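You operate a simulated robot arm through the tools that you are given. There is no shell and no other tool. Be economical: measure what you need, move in short steps, check, and stop when the job is done.

The job below is to be done with a simulated robot arm. You get a single attempt, and the scene is never put back.

Task
Put the silver valve block on top of the tray of sockets. Then take the grey rag from the steel worktop and leave it on the top of the test bench. Then put one of the yellow plugs from the steel worktop on top of the blue block. Then turn the yellow torque driver knob to 20 Nm. The order counts.

The check looks at the end state, three seconds after you hand in, the way a careful person would. Anything else that was tipped, shoved, dropped, spilled or broken makes it a failure.

Robot
A 6-joint arm with a four-finger gripper on a trunk, on a base that drives. Base frame: it is fixed to the floor where the robot stands at the start and does not move with it; the origin is under the middle of the robot, x ahead of it, y to its left, z up; the surface under the hand at the start is at about z = 0.72. Readings come in m, degrees, newtons and seconds.
With the tool pointing down near the work surface it reaches from about 0.48 to 0.92 m from the robot's upright axis, wherever it stands. Its first joint turns from -166.0 to 166.0 degrees. Places, roughly: blue block (8x6x5 cm) [0.6, 1, 0.7]; grey rag (9x6x3 cm) [0.5, 0, 0.7]; silver valve block (8x6x5 cm) [0.7, 0.1, 0.8]; top of the test bench [-1.5, -2.5, 0.8]; tray of sockets (9x20x5 cm) [0.9, 0.4, 0.7]; yellow plug (3x3x4 cm) [0.4, 0.4, 0.7]; yellow plug (4x5x4 cm) [0.4, 1, 0.7]; yellow torque driver knob [-1.7, -0.7, 1.3]. Payload 3.43 kg.
Tool frame: the origin (TCP) lies between the finger pads and is the grasp point; the fingertips stand 0.03 m ahead of it; z points along the fingers, y is the line along which they close. The gripper opens to 0.12 m. The gripper's body begins 0.085 m behind the TCP.
Orientation is that of the tool frame in the base frame, as a unit quaternion [x, y, z, w]. With the fingers straight down and closing along the base's y, the tool's x points along the base's -x, its y along +y and its z along -z.

Tools
- The arm moves only by the tool send_rows. Its argument "deltas" is one flat list of numbers, 7 for each row, row after row: the turn, a rotation vector about the tool's x, y, z in degrees, then the shift along the tool's x, y, z in cm, then the opening, from 0 (shut) to 1 (fully open). In form: [wx, wy, wz, dx, dy, dz, grip, wx, wy, wz, dx, dy, dz, grip, ...]. A call has 1 to 12 rows; each row is the pose to reach, as a shift and turn from the pose commanded when the call began, along the tool's axes at that moment. Each row takes 0.2 s and may step no farther than 0.05 m and 8.6 degrees from the row before; otherwise, or with a gripper value out of range, the whole call is refused. Where a pose cannot be reached the arm comes as near as it can. A force on the tool above 40 N (or 10 N above the force at the start of the call, whichever is more), or a blocked arm, ends the call early, and 0.2 s more pass. Each finger halts on what it meets, pressing with about 42 N; the grip force reading is that of the motor and also rises with nothing between the fingers. The clock runs only during rows and for 0.2 s after the last one: add rows that repeat a pose to give the fingers time. It gives the time, the measured TCP pose, the force on the tool (base axes), the opening and the grip force at its end, in the units of the frame above (readings bear some noise), with the torque about the TCP (base axes, N m) and any sound that the robot's microphone picked up.
- Cameras (640 x 400 px; columns grow to the right, rows downward): "scene" is now at [0.0621, 0.1586, 1.4969]; the picture's right is [-0.44, -0.90, 0.00], its down [-0.38, 0.18, -0.91] and it looks along [0.82, -0.39, -0.42] (base axes); focal length 214 px, centre (320, 200). "wrist" rides on the gripper at [0.071, -0.017, -0.121] in the tool frame; the picture's right is [0.23, 0.97, 0.00], its down [-0.81, 0.19, -0.55] and it looks along [-0.54, 0.13, 0.83] (tool axes); focal length 275 px, centre (320, 200). There is no depth. A picture from a camera that has moved, and an enlarged one, comes with that camera's place and axes in the base frame and with its lens.
- get_image(camera): a new picture of that camera. It takes no simulated time.
- move_column(by): slides the trunk up (or, below 0, down) by that many m; the arm and the scene camera ride with it, the base frame stays. It gives what a move gives, with no picture.
- roll_base(legs): drives the robot by 1 to 6 legs, each [ahead, left, turn to the left] in m, m and degrees, along the robot's own axes; the way and the turn of a leg run together, so that a leg with both is an arc; at most 1.5 m and 180 degrees a leg. The arm and the cameras ride along, it lands a little off, and it stops where it bumps. It gives what a move gives.
- turn_head(pan, tilt): turns the head with the scene camera to pan (to the left, within 120 degrees either way) and tilt (down, from -29 to 69), counted from straight ahead of the robot. It gives what a move gives.
- zoom(camera, box): a new picture of the part [left, top, right, bottom] of that camera's present view, enlarged. It takes no simulated time.
- sign_off(): hands the job in; it is judged then, once.

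Work in short steps. Places have to be worked out from the pictures, the camera data and where the tool is seen: move nearer, look again, correct. Check each grasp and each placing, and mend what went wrong. You have 165 turns and 128 pictures in all, those below and enlarged ones among them. Open the gripper and draw the arm clear of the work before you hand the job in, unless the task says otherwise; then end with one line.

The tools are called after "Call:" as name(argument=value, ...) on one line, values as JSON. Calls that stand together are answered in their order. send_rows: Moves the arm, as the interface text tells. Its arguments: {"type":"object","properties":{"deltas":{"type":"array"}},"required":["deltas"]} The other tools are called the same way: move_column (by) slides the trunk up or down; roll_base (legs) drives the base; turn_head (pan, tilt) turns the head that bears the scene camera; get_image (camera) takes a picture; zoom (camera, box) takes an enlarged picture of a part of a camera's view; sign_off () hands the job in.

At the start:

```text
time_s: 0.0
position: [0.4911, 0.2392, 1.1473]
tcp_rot: [0.0, 1.0, -0.001, 0.0]
contact_force: [-0.1, 0.6, 0.7]
moment: [0.03, -0.01, -0.02]
gripper_width: 0.1201
grip_force: 0.1
trunk travel left (down, up): [-0.05, 0.49]
robot x, y, heading: [0.0005, 0.0002, -0.3]
head pan, tilt: [120.3, 68.8]
```

scene: 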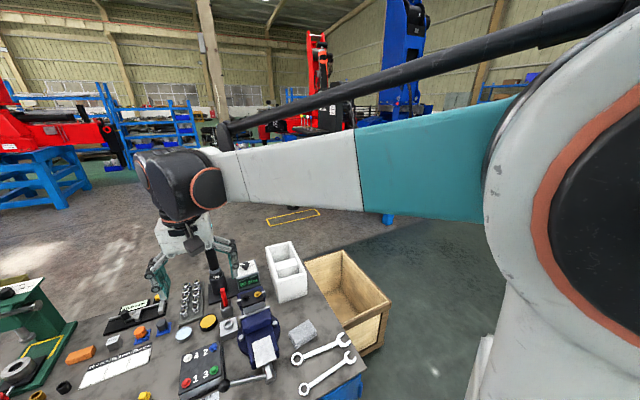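
wrist: 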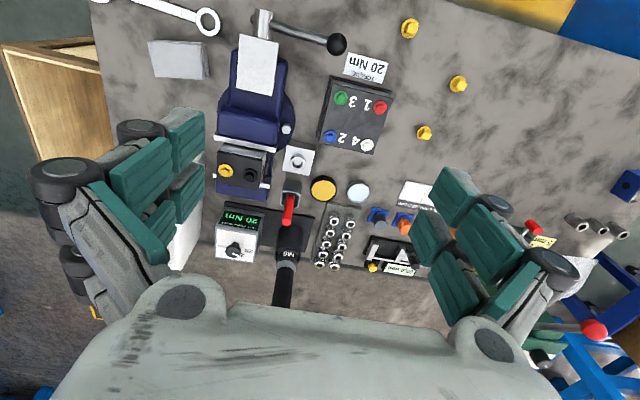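

I'll look closely at the worktop before moving anything.

Call:
zoom(camera="wrist", box=[180, 0, 420, 150])

Call:
zoom(camera="wrist", box=[180, 130, 440, 292])

Call:
zoom(camera="scene", box=[100, 225, 380, 400])

```text
2.67 times, centred on (300, 75) of wrist
camera zoom: at [0.4192, 0.2216, 1.2672], right [-0.23, 0.97, 0.0], down [0.81, 0.19, 0.55], along [0.54, 0.13, -0.83], focal length 734 px, centre (373, 533)
```

zoom: 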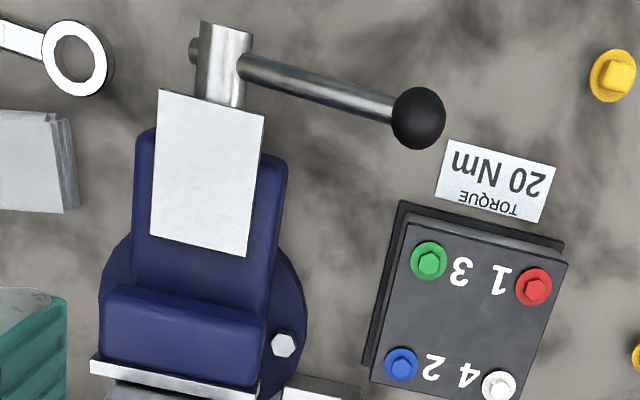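

```text
2.46 times, centred on (310, 211) of wrist
camera zoom: at [0.4192, 0.2216, 1.2672], right [-0.23, 0.97, 0.0], down [0.81, 0.19, 0.55], along [0.54, 0.13, -0.83], focal length 678 px, centre (345, 173)
```

zoom: 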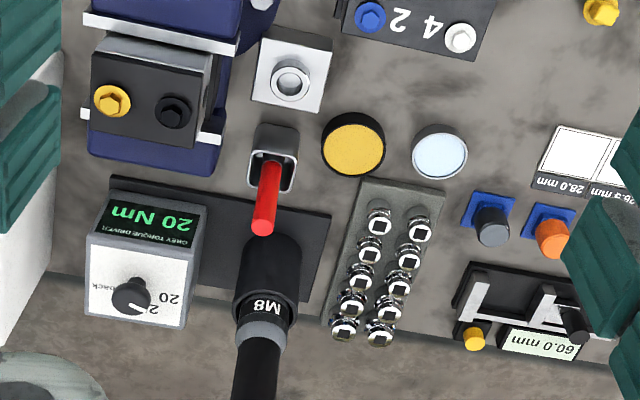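

```text
2.29 times, centred on (240, 312) of scene
camera zoom: at [0.0621, 0.1586, 1.4969], right [-0.44, -0.9, 0.0], down [-0.38, 0.18, -0.91], along [0.82, -0.39, -0.42], focal length 490 px, centre (503, -57)
```

zoom: 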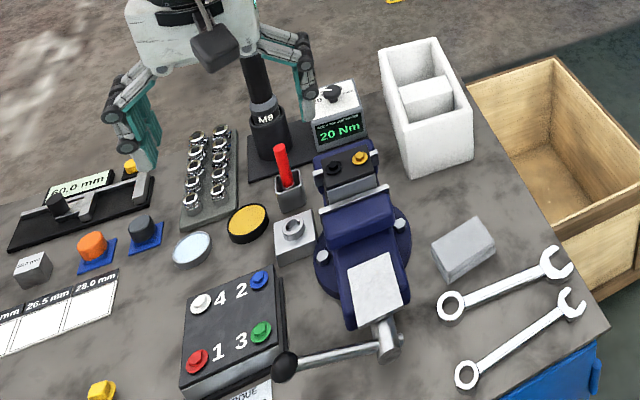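

The valve block looks like the dark-topped silver block sitting in the vise jaws (about [0.66, 0.14], top about 0.86). I move the hand nearer, still well above, to see it better.

Call:
send_rows(deltas=[0, 0, 0, -1, -2.8, 3, 1, 0, 0, 0, -2, -5.6, 6, 1, 0, 0, 0, -3, -8.4, 9, 1, 0, 0, 0, -4, -11, 12, 1, 0, 0, 0, -4, -11, 12, 1])

Call:
get_image(camera="wrist")

Call:
get_image(camera="scene")

```text
time_s: 1.2
position: [0.533, 0.1292, 1.027]
tcp_rot: [0.0, 1.0, 0.0, 0.001]
contact_force: [1.0, 0.4, 0.2]
moment: [0.04, 0.04, -0.01]
gripper_width: 0.1198
grip_force: 0.1
trunk travel left (down, up): [-0.05, 0.49]
robot x, y, heading: [0.0023, -0.001, 0.1]
head pan, tilt: [120.3, 68.8]
```

```text
122 pictures are left
camera wrist: at [0.4612, 0.1117, 1.1468], right [-0.23, 0.97, 0.0], down [0.81, 0.19, 0.55], along [0.54, 0.13, -0.83], focal length 275 px, centre (320, 200)
```

wrist: 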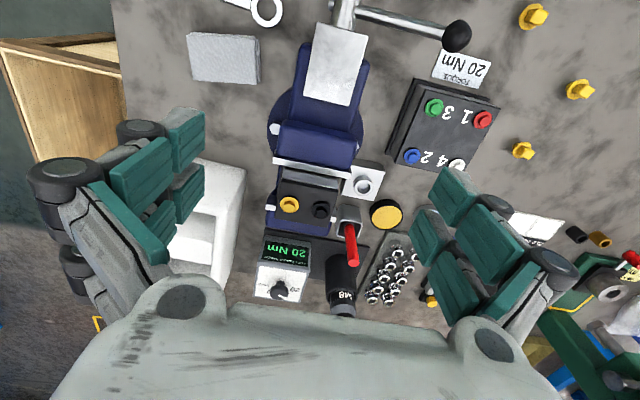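

```text
121 pictures are left
camera scene: at [0.0665, 0.19, 1.4788], right [-0.1, -1.0, 0.0], down [-0.59, 0.06, -0.8], along [0.8, -0.08, -0.6], focal length 214 px, centre (320, 200)
```

scene: 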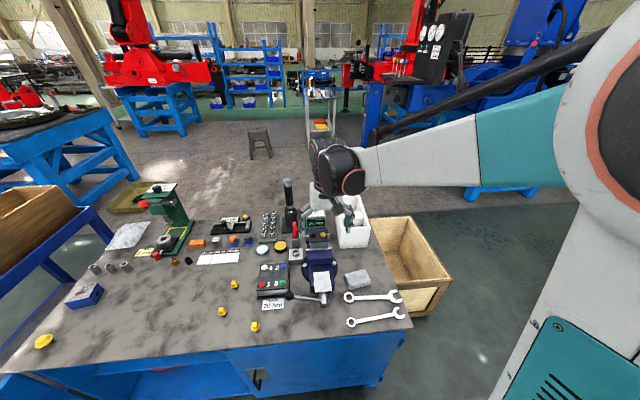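

The worktop is clearly visible now. I zoom on the vise and tray from both cameras.

Call:
zoom(camera="wrist", box=[240, 130, 440, 305])

Call:
zoom(camera="scene", box=[200, 170, 420, 340])

Call:
zoom(camera="scene", box=[0, 170, 240, 370])

```text
2.29 times, centred on (340, 218) of wrist
camera zoom: at [0.4612, 0.1117, 1.1468], right [-0.23, 0.97, 0.0], down [0.81, 0.19, 0.55], along [0.54, 0.13, -0.83], focal length 629 px, centre (274, 160)
```

zoom: 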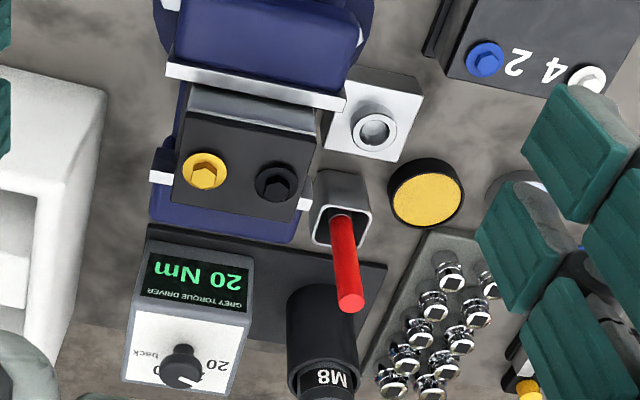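

```text
2.35 times, centred on (310, 255) of scene
camera zoom: at [0.0665, 0.19, 1.4788], right [-0.1, -1.0, 0.0], down [-0.59, 0.06, -0.8], along [0.8, -0.08, -0.6], focal length 505 px, centre (344, 71)
```

zoom: 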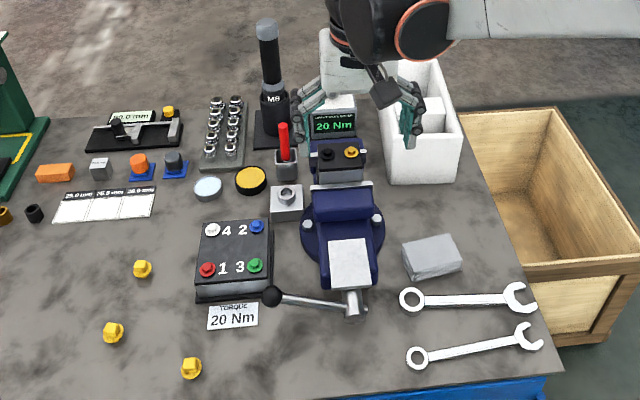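

```text
2.00 times, centred on (120, 270) of scene
camera zoom: at [0.0665, 0.19, 1.4788], right [-0.1, -1.0, 0.0], down [-0.59, 0.06, -0.8], along [0.8, -0.08, -0.6], focal length 429 px, centre (720, 60)
```

zoom: 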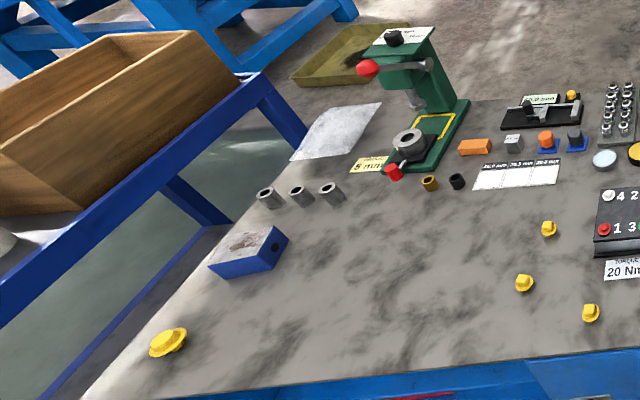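

Triangulating gives the block's top at about [0.66, 0.142, 0.856], with its 8 cm side along y and yaw near 0. I move above it and check again.

Call:
send_rows(deltas=[0, 0, 0, -4.3, 0.5, 2.3, 1, 0, 0, 0, -8.5, 1, 4.5, 1, 0, 0, 0, -12.7, 1.4, 6.7, 1, 0, 0, 0, -12.7, 1.4, 6.7, 1])

Call:
get_image(camera="wrist")

Call:
zoom(camera="scene", box=[240, 150, 400, 270])

```text
time_s: 2.2
position: [0.6583, 0.1435, 0.9626]
tcp_rot: [0.0, 1.0, 0.0, 0.0]
contact_force: [0.5, -0.2, -0.8]
moment: [0.0, 0.02, 0.02]
gripper_width: 0.1198
grip_force: 0.0
trunk travel left (down, up): [-0.05, 0.49]
robot x, y, heading: [0.0007, -0.0001, 0.1]
head pan, tilt: [120.3, 68.8]
```

```text
117 pictures are left
camera wrist: at [0.5861, 0.126, 1.081], right [-0.23, 0.97, 0.0], down [0.81, 0.19, 0.55], along [0.54, 0.13, -0.83], focal length 275 px, centre (320, 200)
```

wrist: 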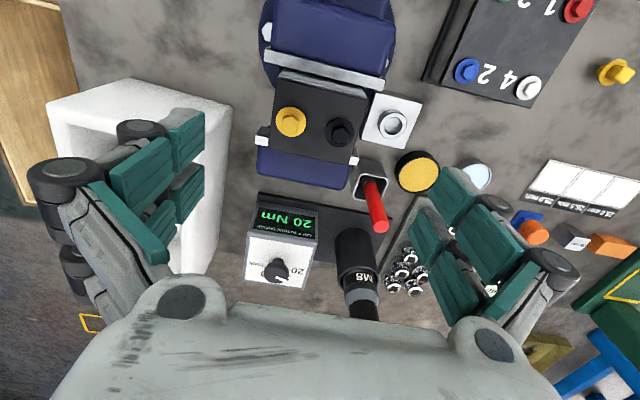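

```text
3.33 times, centred on (320, 210) of scene
camera zoom: at [-0.0483, 0.2471, 1.4375], right [0.86, 0.5, 0.0], down [0.47, -0.8, -0.36], along [-0.18, 0.31, -0.93], focal length 715 px, centre (320, 167)
```

zoom: 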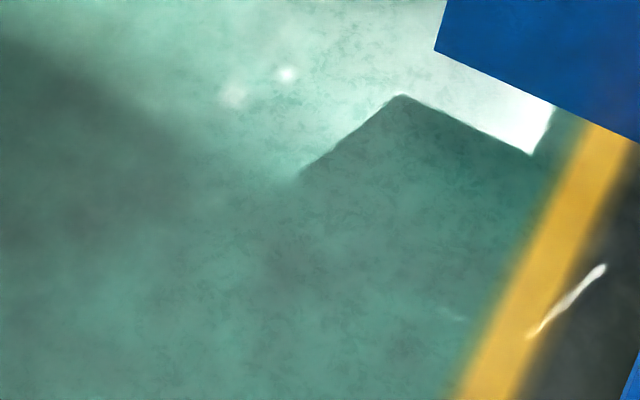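

The block's centre still comes out at about [0.658, 0.142]. I turn the head to watch the worktop and go down around the block.

Call:
turn_head(pan=0, tilt=42)

Call:
send_rows(deltas=[0, 0, 0, 0, -0.1, 4, 1, 0, 0, 0, 0, -0.1, 7, 1, 0, 0, 0, 0, -0.1, 9.5, 1, 0, 0, 0, 0, -0.1, 11.4, 1, 0, 0, 0, 0, -0.1, 11.4, 1])

Call:
get_image(camera="wrist")

Call:
get_image(camera="scene")

```text
time_s: 4.2
position: [0.6571, 0.1441, 0.9628]
tcp_rot: [0.0, 1.0, 0.0, 0.0]
contact_force: [-0.2, 0.0, -0.2]
moment: [0.01, 0.02, 0.02]
gripper_width: 0.12
grip_force: 0.0
trunk travel left (down, up): [-0.05, 0.49]
robot x, y, heading: [-0.0007, -0.0005, 0.0]
head pan, tilt: [0.0, 42.0]
```

```text
time_s: 5.4
position: [0.6588, 0.1435, 0.8456]
tcp_rot: [0.001, 1.0, 0.0, 0.0]
contact_force: [-0.1, 0.5, 0.2]
moment: [-0.01, 0.02, 0.02]
gripper_width: 0.1198
grip_force: 0.1
trunk travel left (down, up): [-0.05, 0.49]
robot x, y, heading: [-0.0003, 0.0022, 0.1]
head pan, tilt: [0.0, 42.0]
```

```text
115 pictures are left
camera wrist: at [0.5868, 0.1256, 0.9653], right [-0.23, 0.97, 0.0], down [0.81, 0.19, 0.55], along [0.54, 0.13, -0.83], focal length 275 px, centre (320, 200)
```

wrist: 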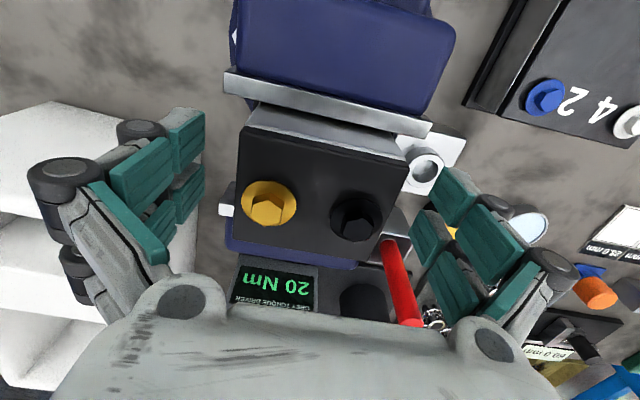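

```text
114 pictures are left
camera scene: at [0.0632, 0.1988, 1.4707], right [0.0, -1.0, 0.0], down [-0.67, 0.0, -0.74], along [0.74, 0.0, -0.67], focal length 214 px, centre (320, 200)
```

scene: 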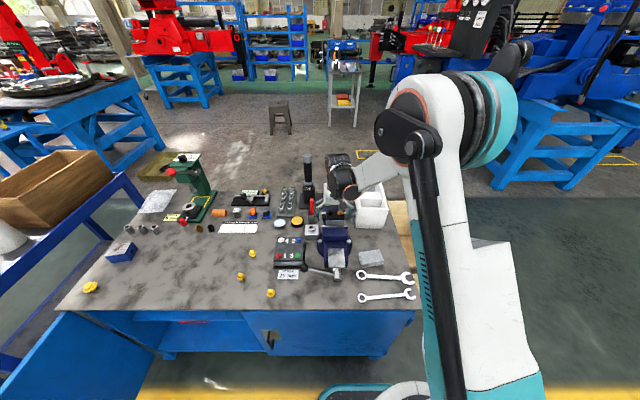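

Both fingers stand beside the block with clearance, and the red stick is well ahead of them (x > 0.7). Closing the gripper now.

Call:
send_rows(deltas=[0, 0, 0, 0, 0, 0, 0.6, 0, 0, 0, 0, 0, 0, 0.3, 0, 0, 0, 0, 0, 0, 0.3, 0, 0, 0, 0, 0, 0, 0.3])

```text
time_s: 6.4
position: [0.6586, 0.1426, 0.846]
tcp_rot: [0.0, 1.0, 0.0, 0.0]
contact_force: [-0.6, -1.6, 0.4]
moment: [0.15, 0.04, -0.01]
gripper_width: 0.0718
grip_force: 41.9
trunk travel left (down, up): [-0.05, 0.49]
robot x, y, heading: [-0.0001, -0.0022, 0.1]
head pan, tilt: [0.0, 42.0]
```

It grips at 7.2 cm with 42 N. I lift gently to see whether the jaws let go.

Call:
send_rows(deltas=[0, 0, 0, 0, 0, -1, 0.3, 0, 0, 0, 0, 0, -3, 0.3, 0, 0, 0, 0, 0, -6, 0.3, 0, 0, 0, 0, 0, -10, 0.3, 0, 0, 0, 0, 0, -15, 0.3, 0, 0, 0, 0, 0, -15, 0.3])

Call:
get_image(camera="wrist")

```text
time_s: 7.8
position: [0.6588, 0.1414, 0.9971]
tcp_rot: [-0.001, 1.0, 0.0, 0.0]
contact_force: [-0.9, 0.2, -5.7]
moment: [0.0, -0.02, 0.07]
gripper_width: 0.0716
grip_force: 42.3
trunk travel left (down, up): [-0.05, 0.49]
robot x, y, heading: [-0.0004, 0.002, 0.1]
head pan, tilt: [0.0, 42.0]
```

```text
113 pictures are left
camera wrist: at [0.5862, 0.125, 1.1168], right [-0.23, 0.97, 0.0], down [0.81, 0.19, 0.55], along [0.54, 0.13, -0.83], focal length 275 px, centre (320, 200)
```

wrist: 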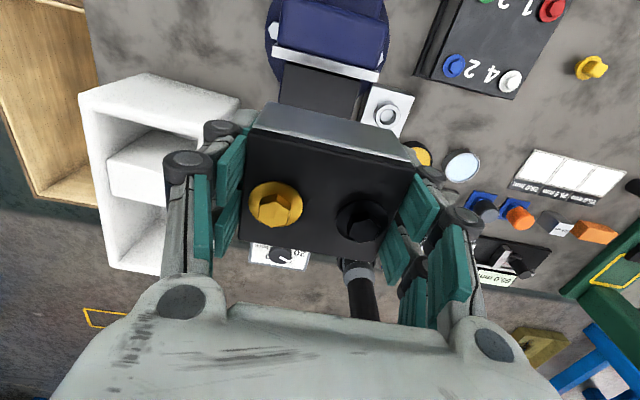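

The block is held and the tray sits at about x 0.77–0.95, y 0.32–0.40, just out of reach, so I need to drive left. I check the floor on the left first.

Call:
turn_head(pan=60, tilt=45)

Call:
get_image(camera="scene")

```text
time_s: 9.1
position: [0.6594, 0.1419, 0.9963]
tcp_rot: [-0.001, 1.0, 0.0, 0.0]
contact_force: [-0.8, -0.2, -5.0]
moment: [0.01, 0.0, 0.02]
gripper_width: 0.0719
grip_force: 42.2
trunk travel left (down, up): [-0.05, 0.49]
robot x, y, heading: [-0.0007, 0.0021, 0.2]
head pan, tilt: [60.0, 45.0]
```

```text
112 pictures are left
camera scene: at [0.0204, 0.2692, 1.4663], right [0.87, -0.5, 0.0], down [-0.35, -0.61, -0.71], along [0.35, 0.61, -0.71], focal length 214 px, centre (320, 200)
```

scene: 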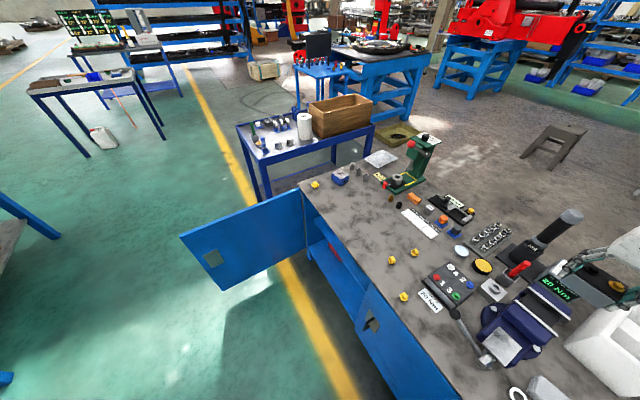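

An open cabinet door sits at y ≈ 1.1, so moving left by 0.3 m is free. I drive left.

Call:
roll_base(legs=[[0, 0.3, 0]])

Call:
turn_head(pan=5, tilt=42)

Call:
get_image(camera="scene")

Call:
get_image(camera="wrist")

```text
time_s: 11.2
position: [0.659, 0.4441, 0.9976]
tcp_rot: [0.0, 1.0, 0.001, 0.0]
contact_force: [-0.2, 0.2, -5.3]
moment: [-0.01, -0.01, -0.04]
gripper_width: 0.0715
grip_force: 42.2
trunk travel left (down, up): [-0.05, 0.49]
robot x, y, heading: [0.0008, 0.3035, -0.0]
head pan, tilt: [60.0, 45.0]
```

```text
time_s: 12.4
position: [0.6602, 0.4439, 0.9969]
tcp_rot: [0.0, 1.0, 0.001, 0.0]
contact_force: [-0.2, 0.5, -5.3]
moment: [-0.01, 0.0, -0.01]
gripper_width: 0.0716
grip_force: 41.8
trunk travel left (down, up): [-0.05, 0.49]
robot x, y, heading: [-0.0002, 0.2995, 0.1]
head pan, tilt: [5.0, 42.0]
```

```text
111 pictures are left
camera scene: at [0.0631, 0.5073, 1.4706], right [0.09, -1.0, 0.0], down [-0.67, -0.06, -0.74], along [0.74, 0.07, -0.67], focal length 214 px, centre (320, 200)
```

scene: 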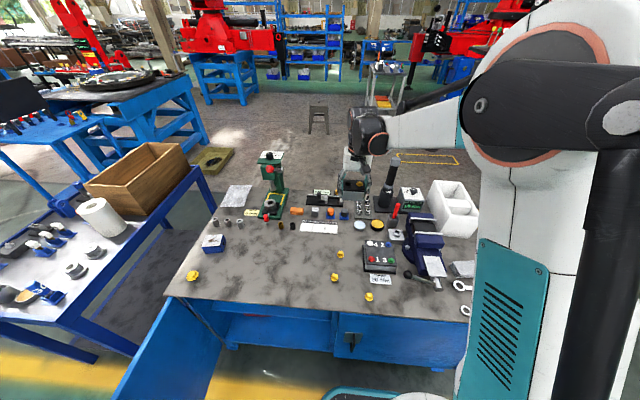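

```text
110 pictures are left
camera wrist: at [0.5867, 0.4262, 1.1162], right [-0.23, 0.97, 0.0], down [0.81, 0.19, 0.55], along [0.54, 0.13, -0.83], focal length 275 px, centre (320, 200)
```

wrist: 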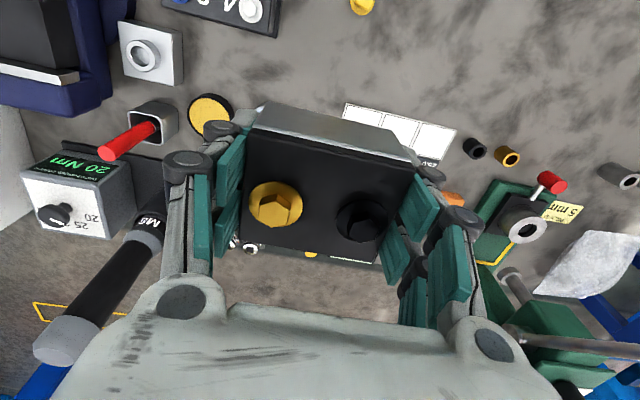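

I zoom on the tray in the scene view to see socket heights and refine the position.

Call:
zoom(camera="scene", box=[320, 150, 440, 225])

```text
5.33 times, centred on (380, 188) of scene
camera zoom: at [0.0631, 0.5073, 1.4706], right [0.09, -1.0, 0.0], down [-0.67, -0.06, -0.74], along [0.74, 0.07, -0.67], focal length 1144 px, centre (0, 267)
```

zoom: 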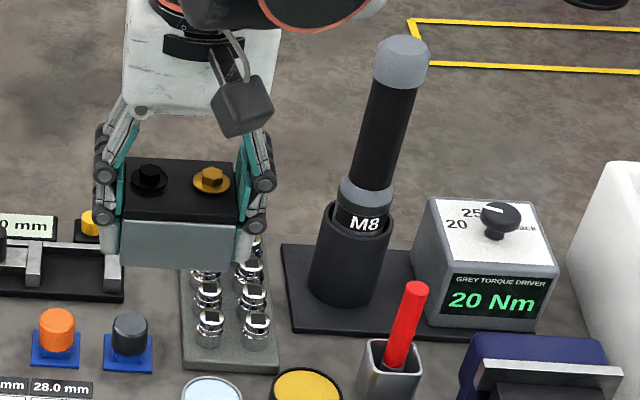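

Sockets are of equal height, tops near z 0.77, and the rows run from x ≈ 0.78 to 0.93 at y ≈ 0.365. I move the block over at [0.835, 0.365].

Call:
send_rows(deltas=[0, 0, 0, -4.4, -2, 0, 0.3, 0, 0, 0, -8.8, -4, 0.5, 0.3, 0, 0, 0, -13.2, -6, 1, 0.3, 0, 0, 0, -17.5, -7.9, 3, 0.3, 0, 0, 0, -17.5, -7.9, 7, 0.3, 0, 0, 0, -17.5, -7.9, 11, 0.3, 0, 0, 0, -17.5, -7.9, 13, 0.3, 0, 0, 0, -17.5, -7.9, 13, 0.3])

Call:
zoom(camera="scene", box=[320, 150, 440, 225])

Call:
get_image(camera="wrist")

```text
refused: row 4 steps farther than a row can; nothing moved
```

```text
5.33 times, centred on (380, 188) of scene
camera zoom: at [0.0631, 0.5073, 1.4706], right [0.09, -1.0, 0.0], down [-0.67, -0.06, -0.74], along [0.74, 0.07, -0.67], focal length 1144 px, centre (0, 267)
```

zoom: 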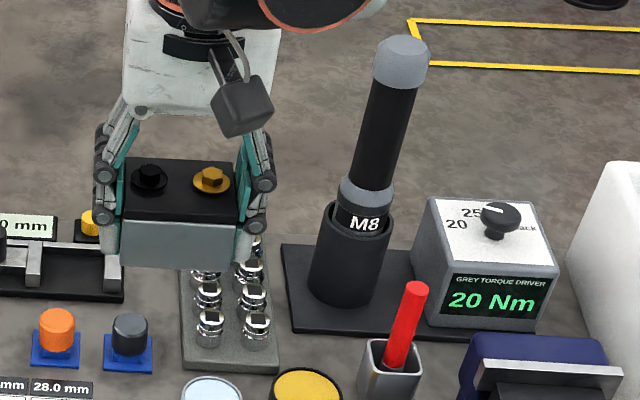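

```text
107 pictures are left
camera wrist: at [0.5867, 0.4262, 1.1162], right [-0.23, 0.97, 0.0], down [0.81, 0.19, 0.55], along [0.54, 0.13, -0.83], focal length 275 px, centre (320, 200)
```

wrist: 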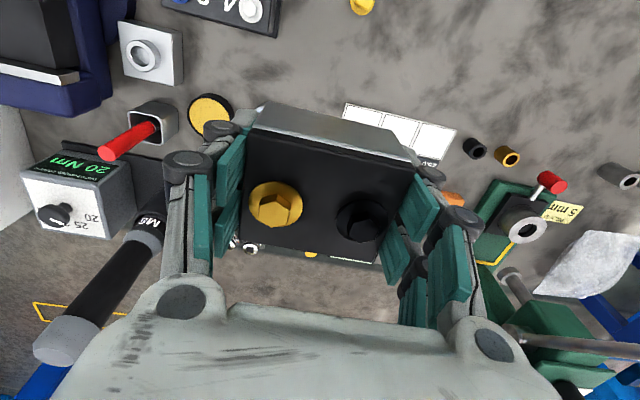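

That was refused for too large a step, and nothing moved. I resend it with smaller steps.

Call:
send_rows(deltas=[0, 0, 0, -4.3, -2, 0, 0.3, 0, 0, 0, -8.6, -4, 0.5, 0.3, 0, 0, 0, -12.9, -6, 1, 0.3, 0, 0, 0, -17, -7.9, 2, 0.3, 0, 0, 0, -17.5, -7.9, 6, 0.3, 0, 0, 0, -17.5, -7.9, 10, 0.3, 0, 0, 0, -17.5, -7.9, 12, 0.3, 0, 0, 0, -17.5, -7.9, 12, 0.3])

Call:
zoom(camera="scene", box=[320, 150, 440, 225])

Call:
get_image(camera="wrist")

```text
time_s: 14.2
position: [0.8341, 0.3668, 0.8763]
tcp_rot: [0.0, 1.0, 0.0, 0.001]
contact_force: [-1.2, -0.5, -6.4]
moment: [0.02, 0.02, -0.01]
gripper_width: 0.0719
grip_force: 42.0
trunk travel left (down, up): [-0.05, 0.49]
robot x, y, heading: [-0.0033, 0.3036, -0.1]
head pan, tilt: [5.0, 42.0]
```

```text
5.33 times, centred on (380, 188) of scene
camera zoom: at [0.0635, 0.5071, 1.4706], right [0.09, -1.0, 0.0], down [-0.67, -0.06, -0.74], along [0.74, 0.06, -0.67], focal length 1144 px, centre (0, 267)
```

zoom: 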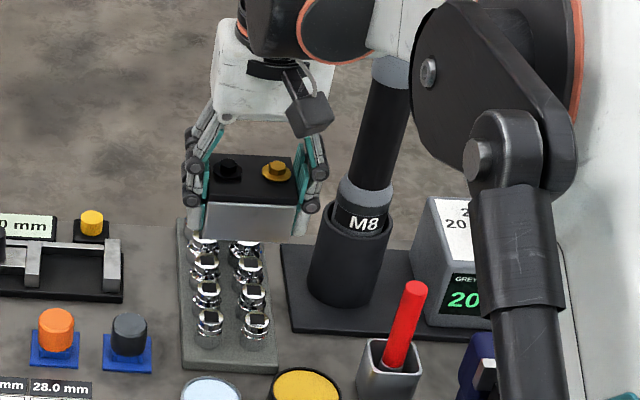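

```text
105 pictures are left
camera wrist: at [0.7621, 0.349, 0.9955], right [-0.23, 0.97, 0.0], down [0.81, 0.19, 0.55], along [0.54, 0.13, -0.83], focal length 275 px, centre (320, 200)
```

wrist: 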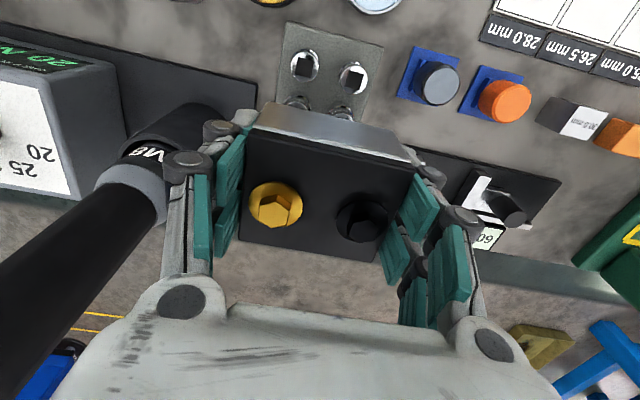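

The sockets' rows sit at about x 0.79, 0.825, 0.86…, y 0.364. I shift 0.8 cm forward and lower to just above the sockets.

Call:
send_rows(deltas=[0, 0, 0, -0.8, -0.2, 2, 0.3, 0, 0, 0, -0.8, -0.2, 4, 0.3, 0, 0, 0, -0.8, -0.2, 6, 0.3, 0, 0, 0, -0.8, -0.2, 6.8, 0.3, 0, 0, 0, -0.8, -0.2, 6.8, 0.3])

Call:
zoom(camera="scene", box=[330, 165, 410, 215])

```text
time_s: 15.4
position: [0.8425, 0.3628, 0.8072]
tcp_rot: [0.0, 1.0, 0.0, 0.0]
contact_force: [0.4, 0.3, -5.6]
moment: [0.0, -0.01, -0.02]
gripper_width: 0.0719
grip_force: 41.9
trunk travel left (down, up): [-0.05, 0.49]
robot x, y, heading: [0.0009, 0.298, -0.2]
head pan, tilt: [5.0, 42.0]
```

```text
8.00 times, centred on (370, 190) of scene
camera zoom: at [0.0634, 0.5072, 1.4706], right [0.09, -1.0, 0.0], down [-0.67, -0.06, -0.74], along [0.74, 0.06, -0.67], focal length 1716 px, centre (-80, 280)
```

zoom: 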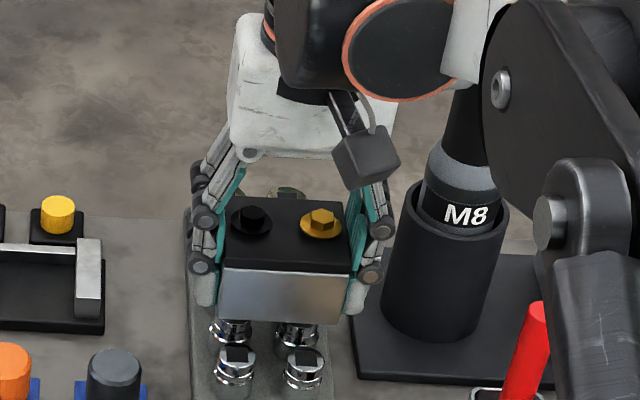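

No contact yet; the block hangs just above the second and third rows. I lower in small steps until the force changes.

Call:
send_rows(deltas=[0, 0, 0, 0, 0, 0.3, 0.3, 0, 0, 0, 0, 0, 0.6, 0.3, 0, 0, 0, 0, 0, 0.8, 0.3, 0, 0, 0, 0, 0, 0.8, 0.3])

```text
time_s: 16.4
position: [0.8419, 0.3621, 0.7989]
tcp_rot: [0.0, 1.0, 0.0, 0.0]
contact_force: [0.1, 0.2, -4.9]
moment: [0.01, 0.0, 0.0]
gripper_width: 0.0718
grip_force: 42.1
trunk travel left (down, up): [-0.05, 0.49]
robot x, y, heading: [-0.0034, 0.3003, -0.0]
head pan, tilt: [5.0, 42.0]
```

Still the block's bare weight, so no contact. I go down a little more.

Call:
send_rows(deltas=[0, 0, 0, 0, 0, 0.3, 0.3, 0, 0, 0, 0, 0, 0.5, 0.3, 0, 0, 0, 0, 0, 0.5, 0.3])

Call:
zoom(camera="scene", box=[330, 165, 410, 215])

```text
time_s: 17.2
position: [0.842, 0.3628, 0.7958]
tcp_rot: [0.0, 1.0, 0.0, 0.0]
contact_force: [3.8, -1.2, 4.8]
moment: [0.19, 0.12, -0.06]
gripper_width: 0.0722
grip_force: 41.6
trunk travel left (down, up): [-0.05, 0.49]
robot x, y, heading: [0.0033, 0.306, -0.2]
head pan, tilt: [5.0, 42.0]
```

```text
8.00 times, centred on (370, 190) of scene
camera zoom: at [0.0627, 0.507, 1.4708], right [0.09, -1.0, 0.0], down [-0.67, -0.06, -0.74], along [0.74, 0.06, -0.67], focal length 1716 px, centre (-80, 280)
```

zoom: 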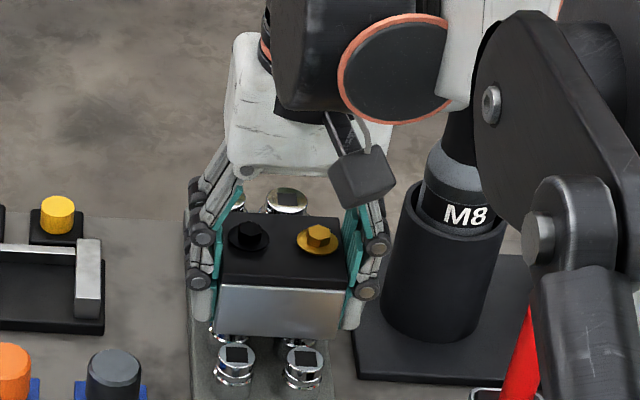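

Contact is confirmed (force reversed to about +5 N). I release by opening slightly, then rise.

Call:
send_rows(deltas=[0, 0, 0, 0, 0, 0, 0.62, 0, 0, 0, 0, 0, 0, 0.66, 0, 0, 0, 0, 0, 0, 0.72, 0, 0, 0, 0, 0, 0, 0.72, 0, 0, 0, 0, 0, -2, 0.72, 0, 0, 0, 0, 0, -5, 0.72, 0, 0, 0, 0, 0, -9, 0.72, 0, 0, 0, 0, 0, -13, 0.72, 0, 0, 0, 0, 0, -17, 0.72, 0, 0, 0, 4, 0, -20, 0.72, 0, 0, 0, 8, 0, -22, 0.72])

Call:
zoom(camera="scene", box=[320, 150, 440, 225])

Call:
get_image(camera="wrist")

```text
time_s: 19.6
position: [0.763, 0.3618, 1.0169]
tcp_rot: [0.0, 1.0, -0.001, 0.001]
contact_force: [-0.1, -0.2, -0.5]
moment: [0.02, 0.0, 0.0]
gripper_width: 0.0864
grip_force: 0.4
trunk travel left (down, up): [-0.05, 0.49]
robot x, y, heading: [-0.0021, 0.3001, -0.2]
head pan, tilt: [5.0, 42.0]
```

```text
5.33 times, centred on (380, 188) of scene
camera zoom: at [0.0623, 0.5071, 1.4708], right [0.09, -1.0, 0.0], down [-0.67, -0.06, -0.74], along [0.74, 0.06, -0.67], focal length 1144 px, centre (0, 267)
```

zoom: 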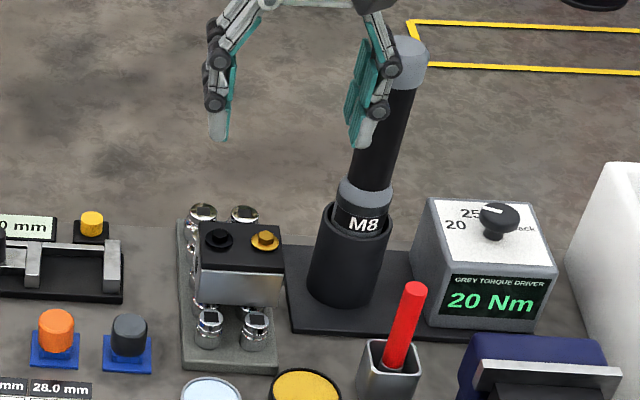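

```text
101 pictures are left
camera wrist: at [0.6904, 0.3442, 1.1356], right [-0.23, 0.97, 0.0], down [0.81, 0.19, 0.55], along [0.54, 0.13, -0.83], focal length 275 px, centre (320, 200)
```

wrist: 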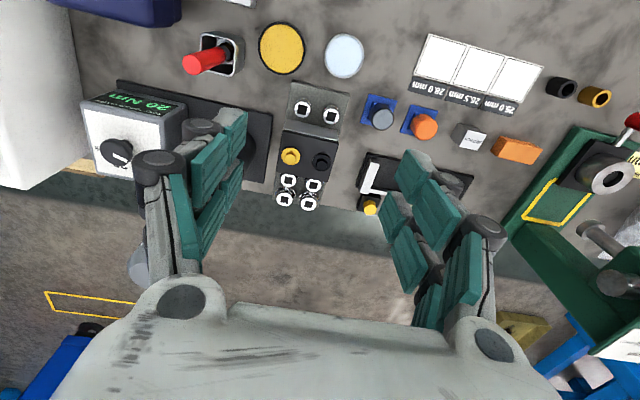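

The block is on the sockets. I zoom in to verify it's level and seated.

Call:
zoom(camera="scene", box=[340, 180, 390, 222])

Call:
zoom(camera="wrist", box=[250, 70, 370, 220])

```text
9.52 times, centred on (365, 201) of scene
camera zoom: at [0.0623, 0.5071, 1.4708], right [0.09, -1.0, 0.0], down [-0.67, -0.06, -0.74], along [0.74, 0.06, -0.67], focal length 2043 px, centre (-109, 190)
```

zoom: 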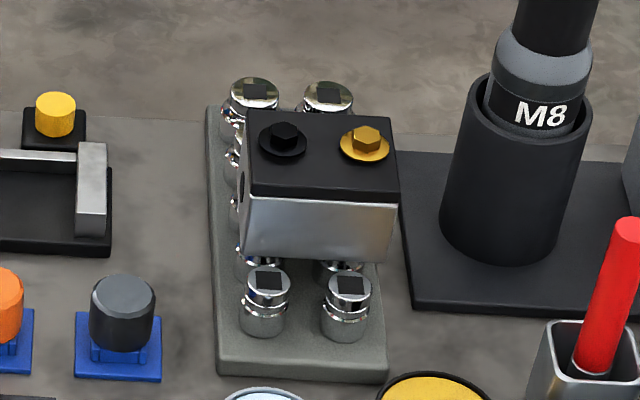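

```text
2.67 times, centred on (310, 145) of wrist
camera zoom: at [0.6904, 0.3442, 1.1356], right [-0.23, 0.97, 0.0], down [0.81, 0.19, 0.55], along [0.54, 0.13, -0.83], focal length 734 px, centre (347, 347)
```

zoom: 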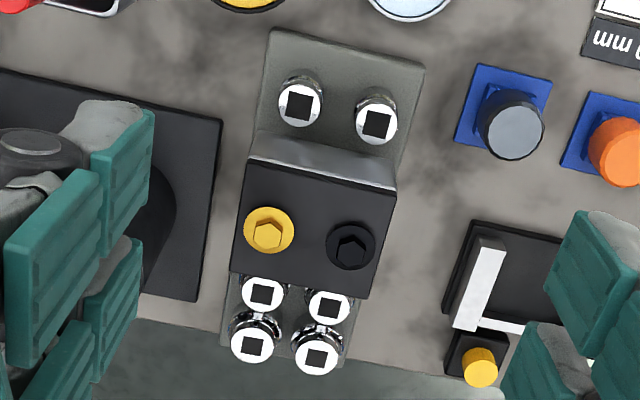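

The valve block sits level across several sockets: first part done. Next the rag near [0.535, 0.0]; I bring the hand back over that corner to look.

Call:
send_rows(deltas=[0, 0, 0, 3.1, -3.2, 0, 1, 0, 0, 0, 6.2, -6.5, 0, 1, 0, 0, 0, 9.3, -9.8, 0, 1, 0, 0, 0, 12.4, -13.1, 0, 1, 0, 0, 0, 15.5, -16.4, 0, 1, 0, 0, 0, 18.6, -19.7, 0, 1, 0, 0, 0, 21.7, -23, 0, 1, 0, 0, 0, 24.8, -26.3, 0, 1, 0, 0, 0, 27.9, -29.6, 0, 1, 0, 0, 0, 31, -32.9, 0, 1, 0, 0, 0, 34.1, -36.2, 0, 1, 0, 0, 0, 34.1, -36.2, 0, 1])

Call:
get_image(camera="wrist")

```text
time_s: 22.2
position: [0.4185, 0.0004, 1.0159]
tcp_rot: [0.001, 1.0, 0.0, 0.0]
contact_force: [0.0, 0.0, -0.3]
moment: [0.05, -0.01, 0.03]
gripper_width: 0.1202
grip_force: 0.0
trunk travel left (down, up): [-0.05, 0.49]
robot x, y, heading: [-0.0008, 0.3007, -0.3]
head pan, tilt: [5.0, 42.0]
```

```text
98 pictures are left
camera wrist: at [0.3472, -0.0175, 1.1362], right [-0.23, 0.97, 0.0], down [0.81, 0.19, 0.55], along [0.54, 0.13, -0.83], focal length 275 px, centre (320, 200)
```

wrist: 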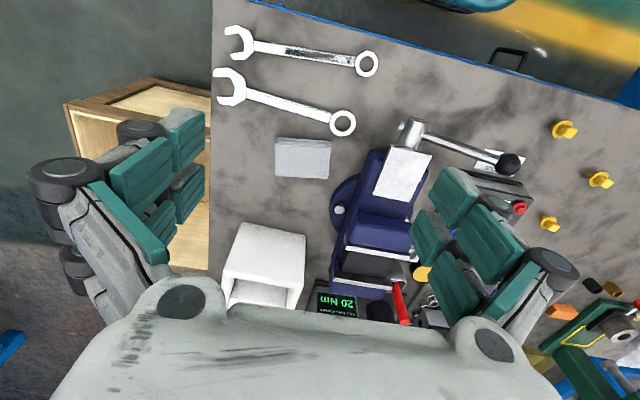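

Call:
zoom(camera="wrist", box=[220, 60, 420, 220])

```text
2.50 times, centred on (320, 140) of wrist
camera zoom: at [0.3472, -0.0175, 1.1362], right [-0.23, 0.97, 0.0], down [0.81, 0.19, 0.55], along [0.54, 0.13, -0.83], focal length 688 px, centre (320, 350)
```

zoom: 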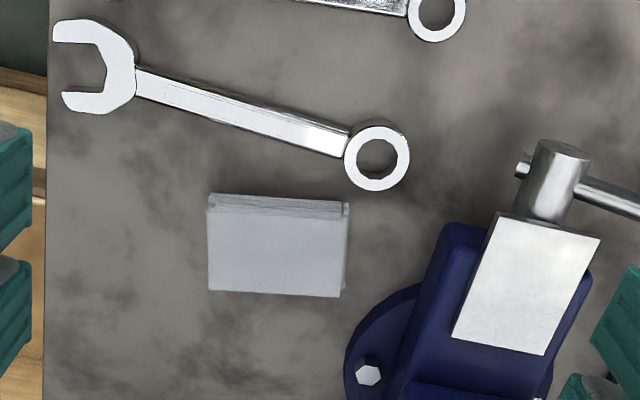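

The rag's top centre comes out at [0.536, 0.0, 0.75], long axis turned about 10° from y. I rotate the tool 80° so it closes across the short side, with reduced opening to stay clear of the wrench, and move above it.

Call:
send_rows(deltas=[0, 0, 8, -1.2, 0, 0.9, 0.74, 0, 0, 16, -2.4, 0, 1.8, 0.74, 0, 0, 24, -3.6, 0, 2.7, 0.74, 0, 0, 32, -4.8, 0, 3.6, 0.74, 0, 0, 40, -6, 0, 4.5, 0.74, 0, 0, 48, -7.2, 0, 5.4, 0.74, 0, 0, 56, -8.4, 0, 6.3, 0.74, 0, 0, 64, -9.6, 0, 7.2, 0.74, 0, 0, 72, -10.8, 0, 8.1, 0.74, 0, 0, 80, -12, 0, 9, 0.74, 0, 0, 80, -12, 0, 9, 0.74])

Call:
get_image(camera="wrist")

```text
time_s: 24.6
position: [0.5418, 0.0017, 0.9263]
tcp_rot: [0.644, 0.765, 0.0, 0.0]
contact_force: [0.2, 0.3, 0.6]
moment: [0.02, -0.01, -0.01]
gripper_width: 0.0886
grip_force: 0.0
trunk travel left (down, up): [-0.05, 0.49]
robot x, y, heading: [-0.0024, 0.3019, -0.3]
head pan, tilt: [5.0, 42.0]
```

```text
96 pictures are left
camera wrist: at [0.5114, 0.0678, 1.0459], right [0.92, 0.39, 0.0], down [0.33, -0.77, 0.55], along [0.22, -0.51, -0.83], focal length 275 px, centre (320, 200)
```

wrist: 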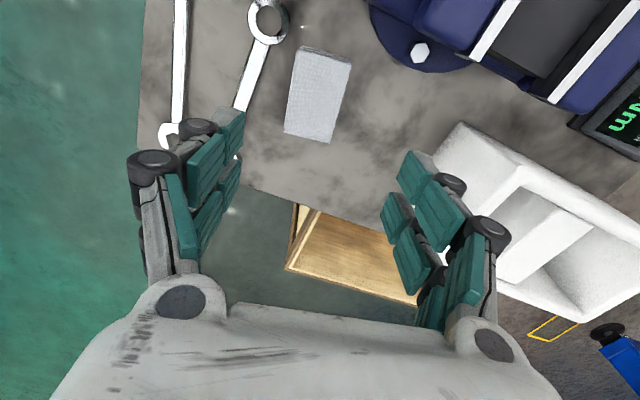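

The rag stays at [0.536, 0.005], aligned with the tool. I descend around it to finger-tip height 0.725.

Call:
send_rows(deltas=[0, 0, 0, 0.3, -0.4, 4.5, 0.74, 0, 0, 0, 0.3, -0.4, 9, 0.74, 0, 0, 0, 0.3, -0.4, 13, 0.74, 0, 0, 0, 0.3, -0.4, 15.5, 0.74, 0, 0, 0, 0.3, -0.4, 17, 0.74, 0, 0, 0, 0.3, -0.4, 17, 0.74])

Call:
get_image(camera="wrist")

```text
time_s: 26.0
position: [0.5366, 0.0042, 0.7558]
tcp_rot: [0.643, 0.766, 0.0, 0.0]
contact_force: [-0.6, -0.5, 0.5]
moment: [-0.02, -0.01, -0.03]
gripper_width: 0.0887
grip_force: 0.1
trunk travel left (down, up): [-0.05, 0.49]
robot x, y, heading: [-0.0006, 0.3014, -0.2]
head pan, tilt: [5.0, 42.0]
```

```text
95 pictures are left
camera wrist: at [0.5069, 0.0709, 0.8744], right [0.92, 0.4, 0.0], down [0.33, -0.77, 0.55], along [0.22, -0.51, -0.83], focal length 275 px, centre (320, 200)
```

wrist: 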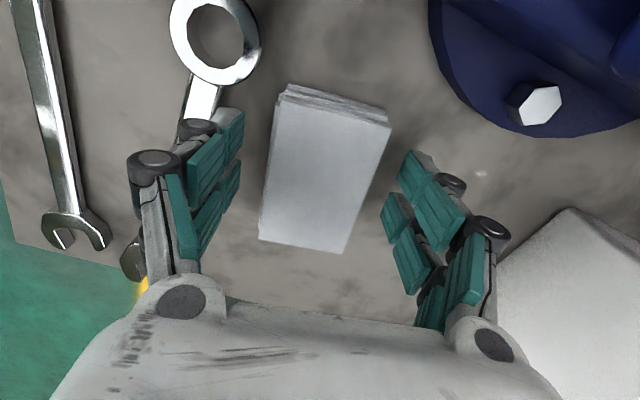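

Fingers straddle the rag cleanly. I close and lift.

Call:
send_rows(deltas=[0, 0, 0, 0, 0, 0, 0.4, 0, 0, 0, 0, 0, 0, 0.1, 0, 0, 0, 0, 0, 0, 0.1, 0, 0, 0, 0, 0, 0, 0.1, 0, 0, 0, 0, 0, -2, 0.1, 0, 0, 0, 0, 0, -5, 0.1, 0, 0, 0, 0, 0, -9.5, 0.1, 0, 0, 0, 0, 0, -14, 0.1, 0, 0, 0, 0, 0, -18.5, 0.1, 0, 0, 0, 0, 0, -23, 0.1, 0, 0, 0, 0, 0, -27, 0.1, 0, 0, 0, 0, 0, -27, 0.1])

Call:
get_image(camera="wrist")

```text
time_s: 28.6
position: [0.5375, 0.0019, 1.0281]
tcp_rot: [0.643, 0.766, 0.0, 0.0]
contact_force: [0.5, -0.8, -0.2]
moment: [-0.02, -0.03, -0.01]
gripper_width: 0.0539
grip_force: 42.2
trunk travel left (down, up): [-0.05, 0.49]
robot x, y, heading: [0.0003, 0.3006, 0.1]
head pan, tilt: [5.0, 42.0]
```

```text
94 pictures are left
camera wrist: at [0.5068, 0.0675, 1.1467], right [0.92, 0.4, 0.0], down [0.33, -0.77, 0.55], along [0.22, -0.51, -0.83], focal length 275 px, centre (320, 200)
```

wrist: 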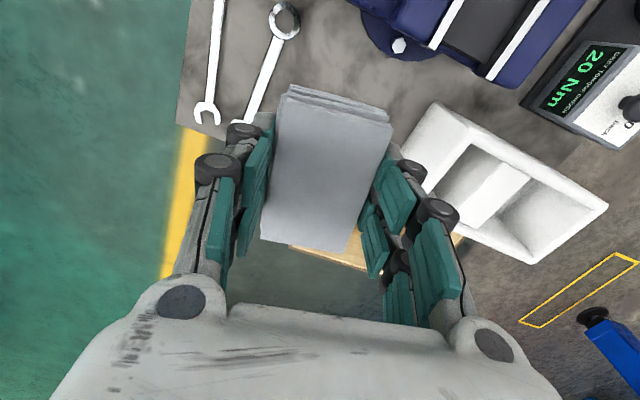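

The rag is held. I look right and behind to find the test bench and plan the route.

Call:
turn_head(pan=-110, tilt=20)

Call:
get_image(camera="scene")

Call:
turn_head(pan=120, tilt=20)

Call:
get_image(camera="scene")

```text
time_s: 30.5
position: [0.5365, 0.0011, 1.0262]
tcp_rot: [0.643, 0.766, 0.0, 0.0]
contact_force: [0.1, -0.2, -0.2]
moment: [0.0, 0.02, -0.02]
gripper_width: 0.0541
grip_force: 42.2
trunk travel left (down, up): [-0.05, 0.49]
robot x, y, heading: [0.0042, 0.3029, 0.2]
head pan, tilt: [-110.0, 20.0]
```

```text
93 pictures are left
camera scene: at [-0.0525, 0.4122, 1.5051], right [-0.94, 0.34, 0.0], down [0.12, 0.32, -0.94], along [-0.32, -0.88, -0.34], focal length 214 px, centre (320, 200)
```

scene: 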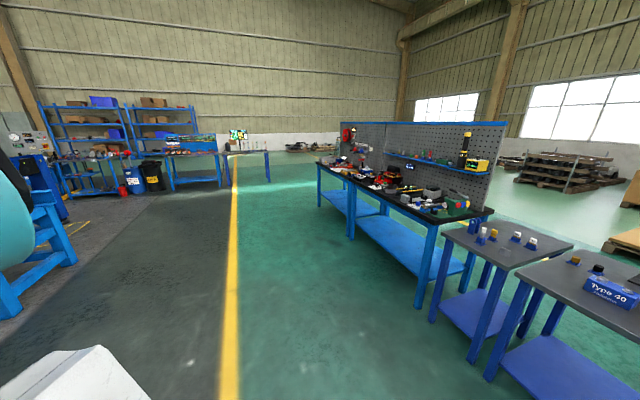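

```text
time_s: 33.8
position: [0.5365, -0.0003, 1.0261]
tcp_rot: [0.643, 0.766, 0.0, 0.0]
contact_force: [0.5, -0.1, 0.0]
moment: [0.02, 0.0, -0.01]
gripper_width: 0.0539
grip_force: 42.3
trunk travel left (down, up): [-0.05, 0.49]
robot x, y, heading: [0.0005, 0.3006, -0.0]
head pan, tilt: [120.0, 20.0]
```

```text
92 pictures are left
camera scene: at [-0.0672, 0.5804, 1.5051], right [0.87, 0.5, 0.0], down [0.17, -0.3, -0.94], along [-0.47, 0.81, -0.34], focal length 214 px, centre (320, 200)
```

scene: 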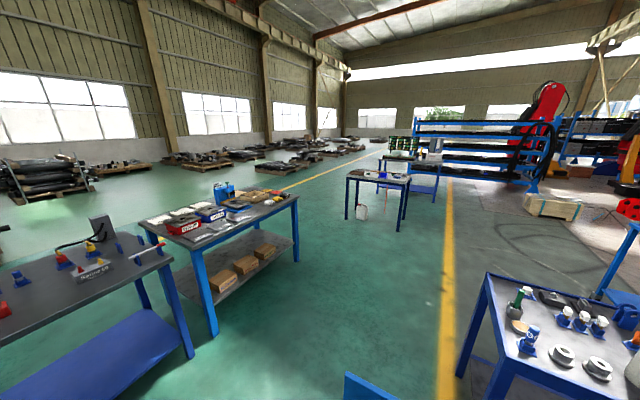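

I turn back to the pegboard side and zoom on the bench and shelf.

Call:
turn_head(pan=-110, tilt=25)

Call:
zoom(camera="scene", box=[300, 80, 420, 175])

Call:
zoom(camera="scene", box=[380, 90, 520, 210])

```text
time_s: 37.1
position: [0.5375, -0.0006, 1.0262]
tcp_rot: [0.643, 0.766, -0.001, 0.001]
contact_force: [0.1, 0.3, -0.6]
moment: [0.01, -0.01, -0.02]
gripper_width: 0.054
grip_force: 42.0
trunk travel left (down, up): [-0.05, 0.49]
robot x, y, heading: [0.0, 0.3002, 0.2]
head pan, tilt: [-110.0, 25.0]
```

```text
4.21 times, centred on (360, 128) of scene
camera zoom: at [-0.0521, 0.4131, 1.497], right [-0.94, 0.34, 0.0], down [0.14, 0.4, -0.91], along [-0.31, -0.85, -0.42], focal length 903 px, centre (152, 505)
```

zoom: 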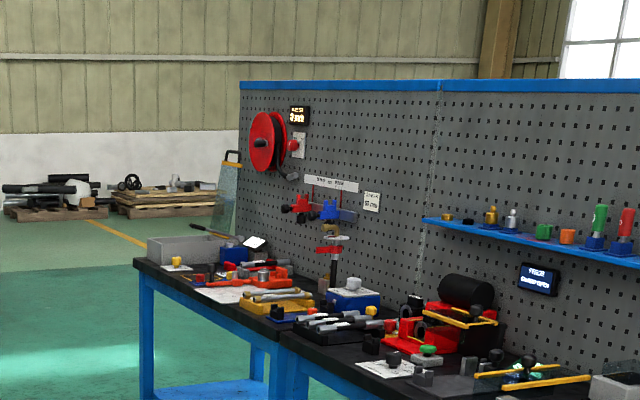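

```text
3.33 times, centred on (450, 150) of scene
camera zoom: at [-0.0521, 0.4131, 1.497], right [-0.94, 0.34, 0.0], down [0.14, 0.4, -0.91], along [-0.31, -0.85, -0.42], focal length 715 px, centre (-113, 367)
```

zoom: 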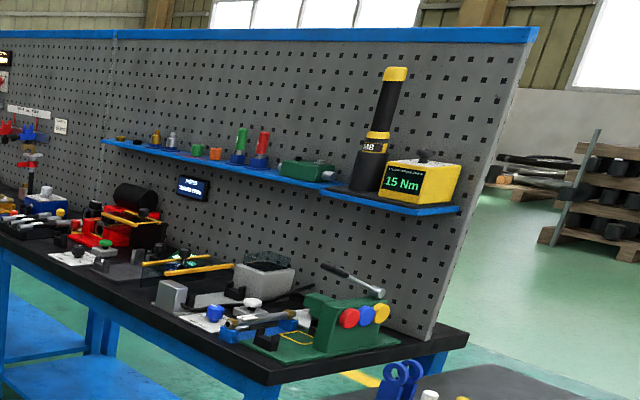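

The yellow torque driver (15 Nm) is on the pegboard shelf at the near end; the far bench section at y ≈ -2 to -3.5 is where the test-bench coordinate falls. I back into the aisle and drive there.

Call:
roll_base(legs=[[-0.5, 0, 0], [0, -1.5, 0], [0, -1.2, 0]])

Call:
get_image(camera="scene")

```text
time_s: 52.8
position: [0.0394, -2.7162, 1.0253]
tcp_rot: [0.647, 0.762, -0.001, 0.0]
contact_force: [0.9, 0.3, -0.8]
moment: [0.02, -0.03, 0.01]
gripper_width: 0.0539
grip_force: 41.7
trunk travel left (down, up): [-0.05, 0.49]
robot x, y, heading: [-0.4972, -2.4096, -0.8]
head pan, tilt: [-110.0, 25.0]
```

```text
89 pictures are left
camera scene: at [-0.5459, -2.296, 1.497], right [-0.94, 0.35, 0.0], down [0.15, 0.4, -0.91], along [-0.32, -0.85, -0.42], focal length 214 px, centre (320, 200)
```

scene: 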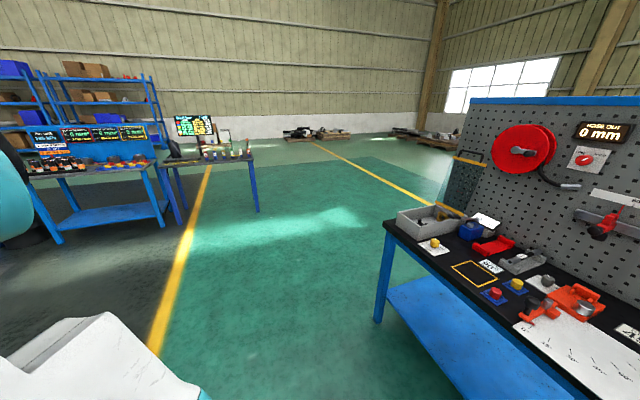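

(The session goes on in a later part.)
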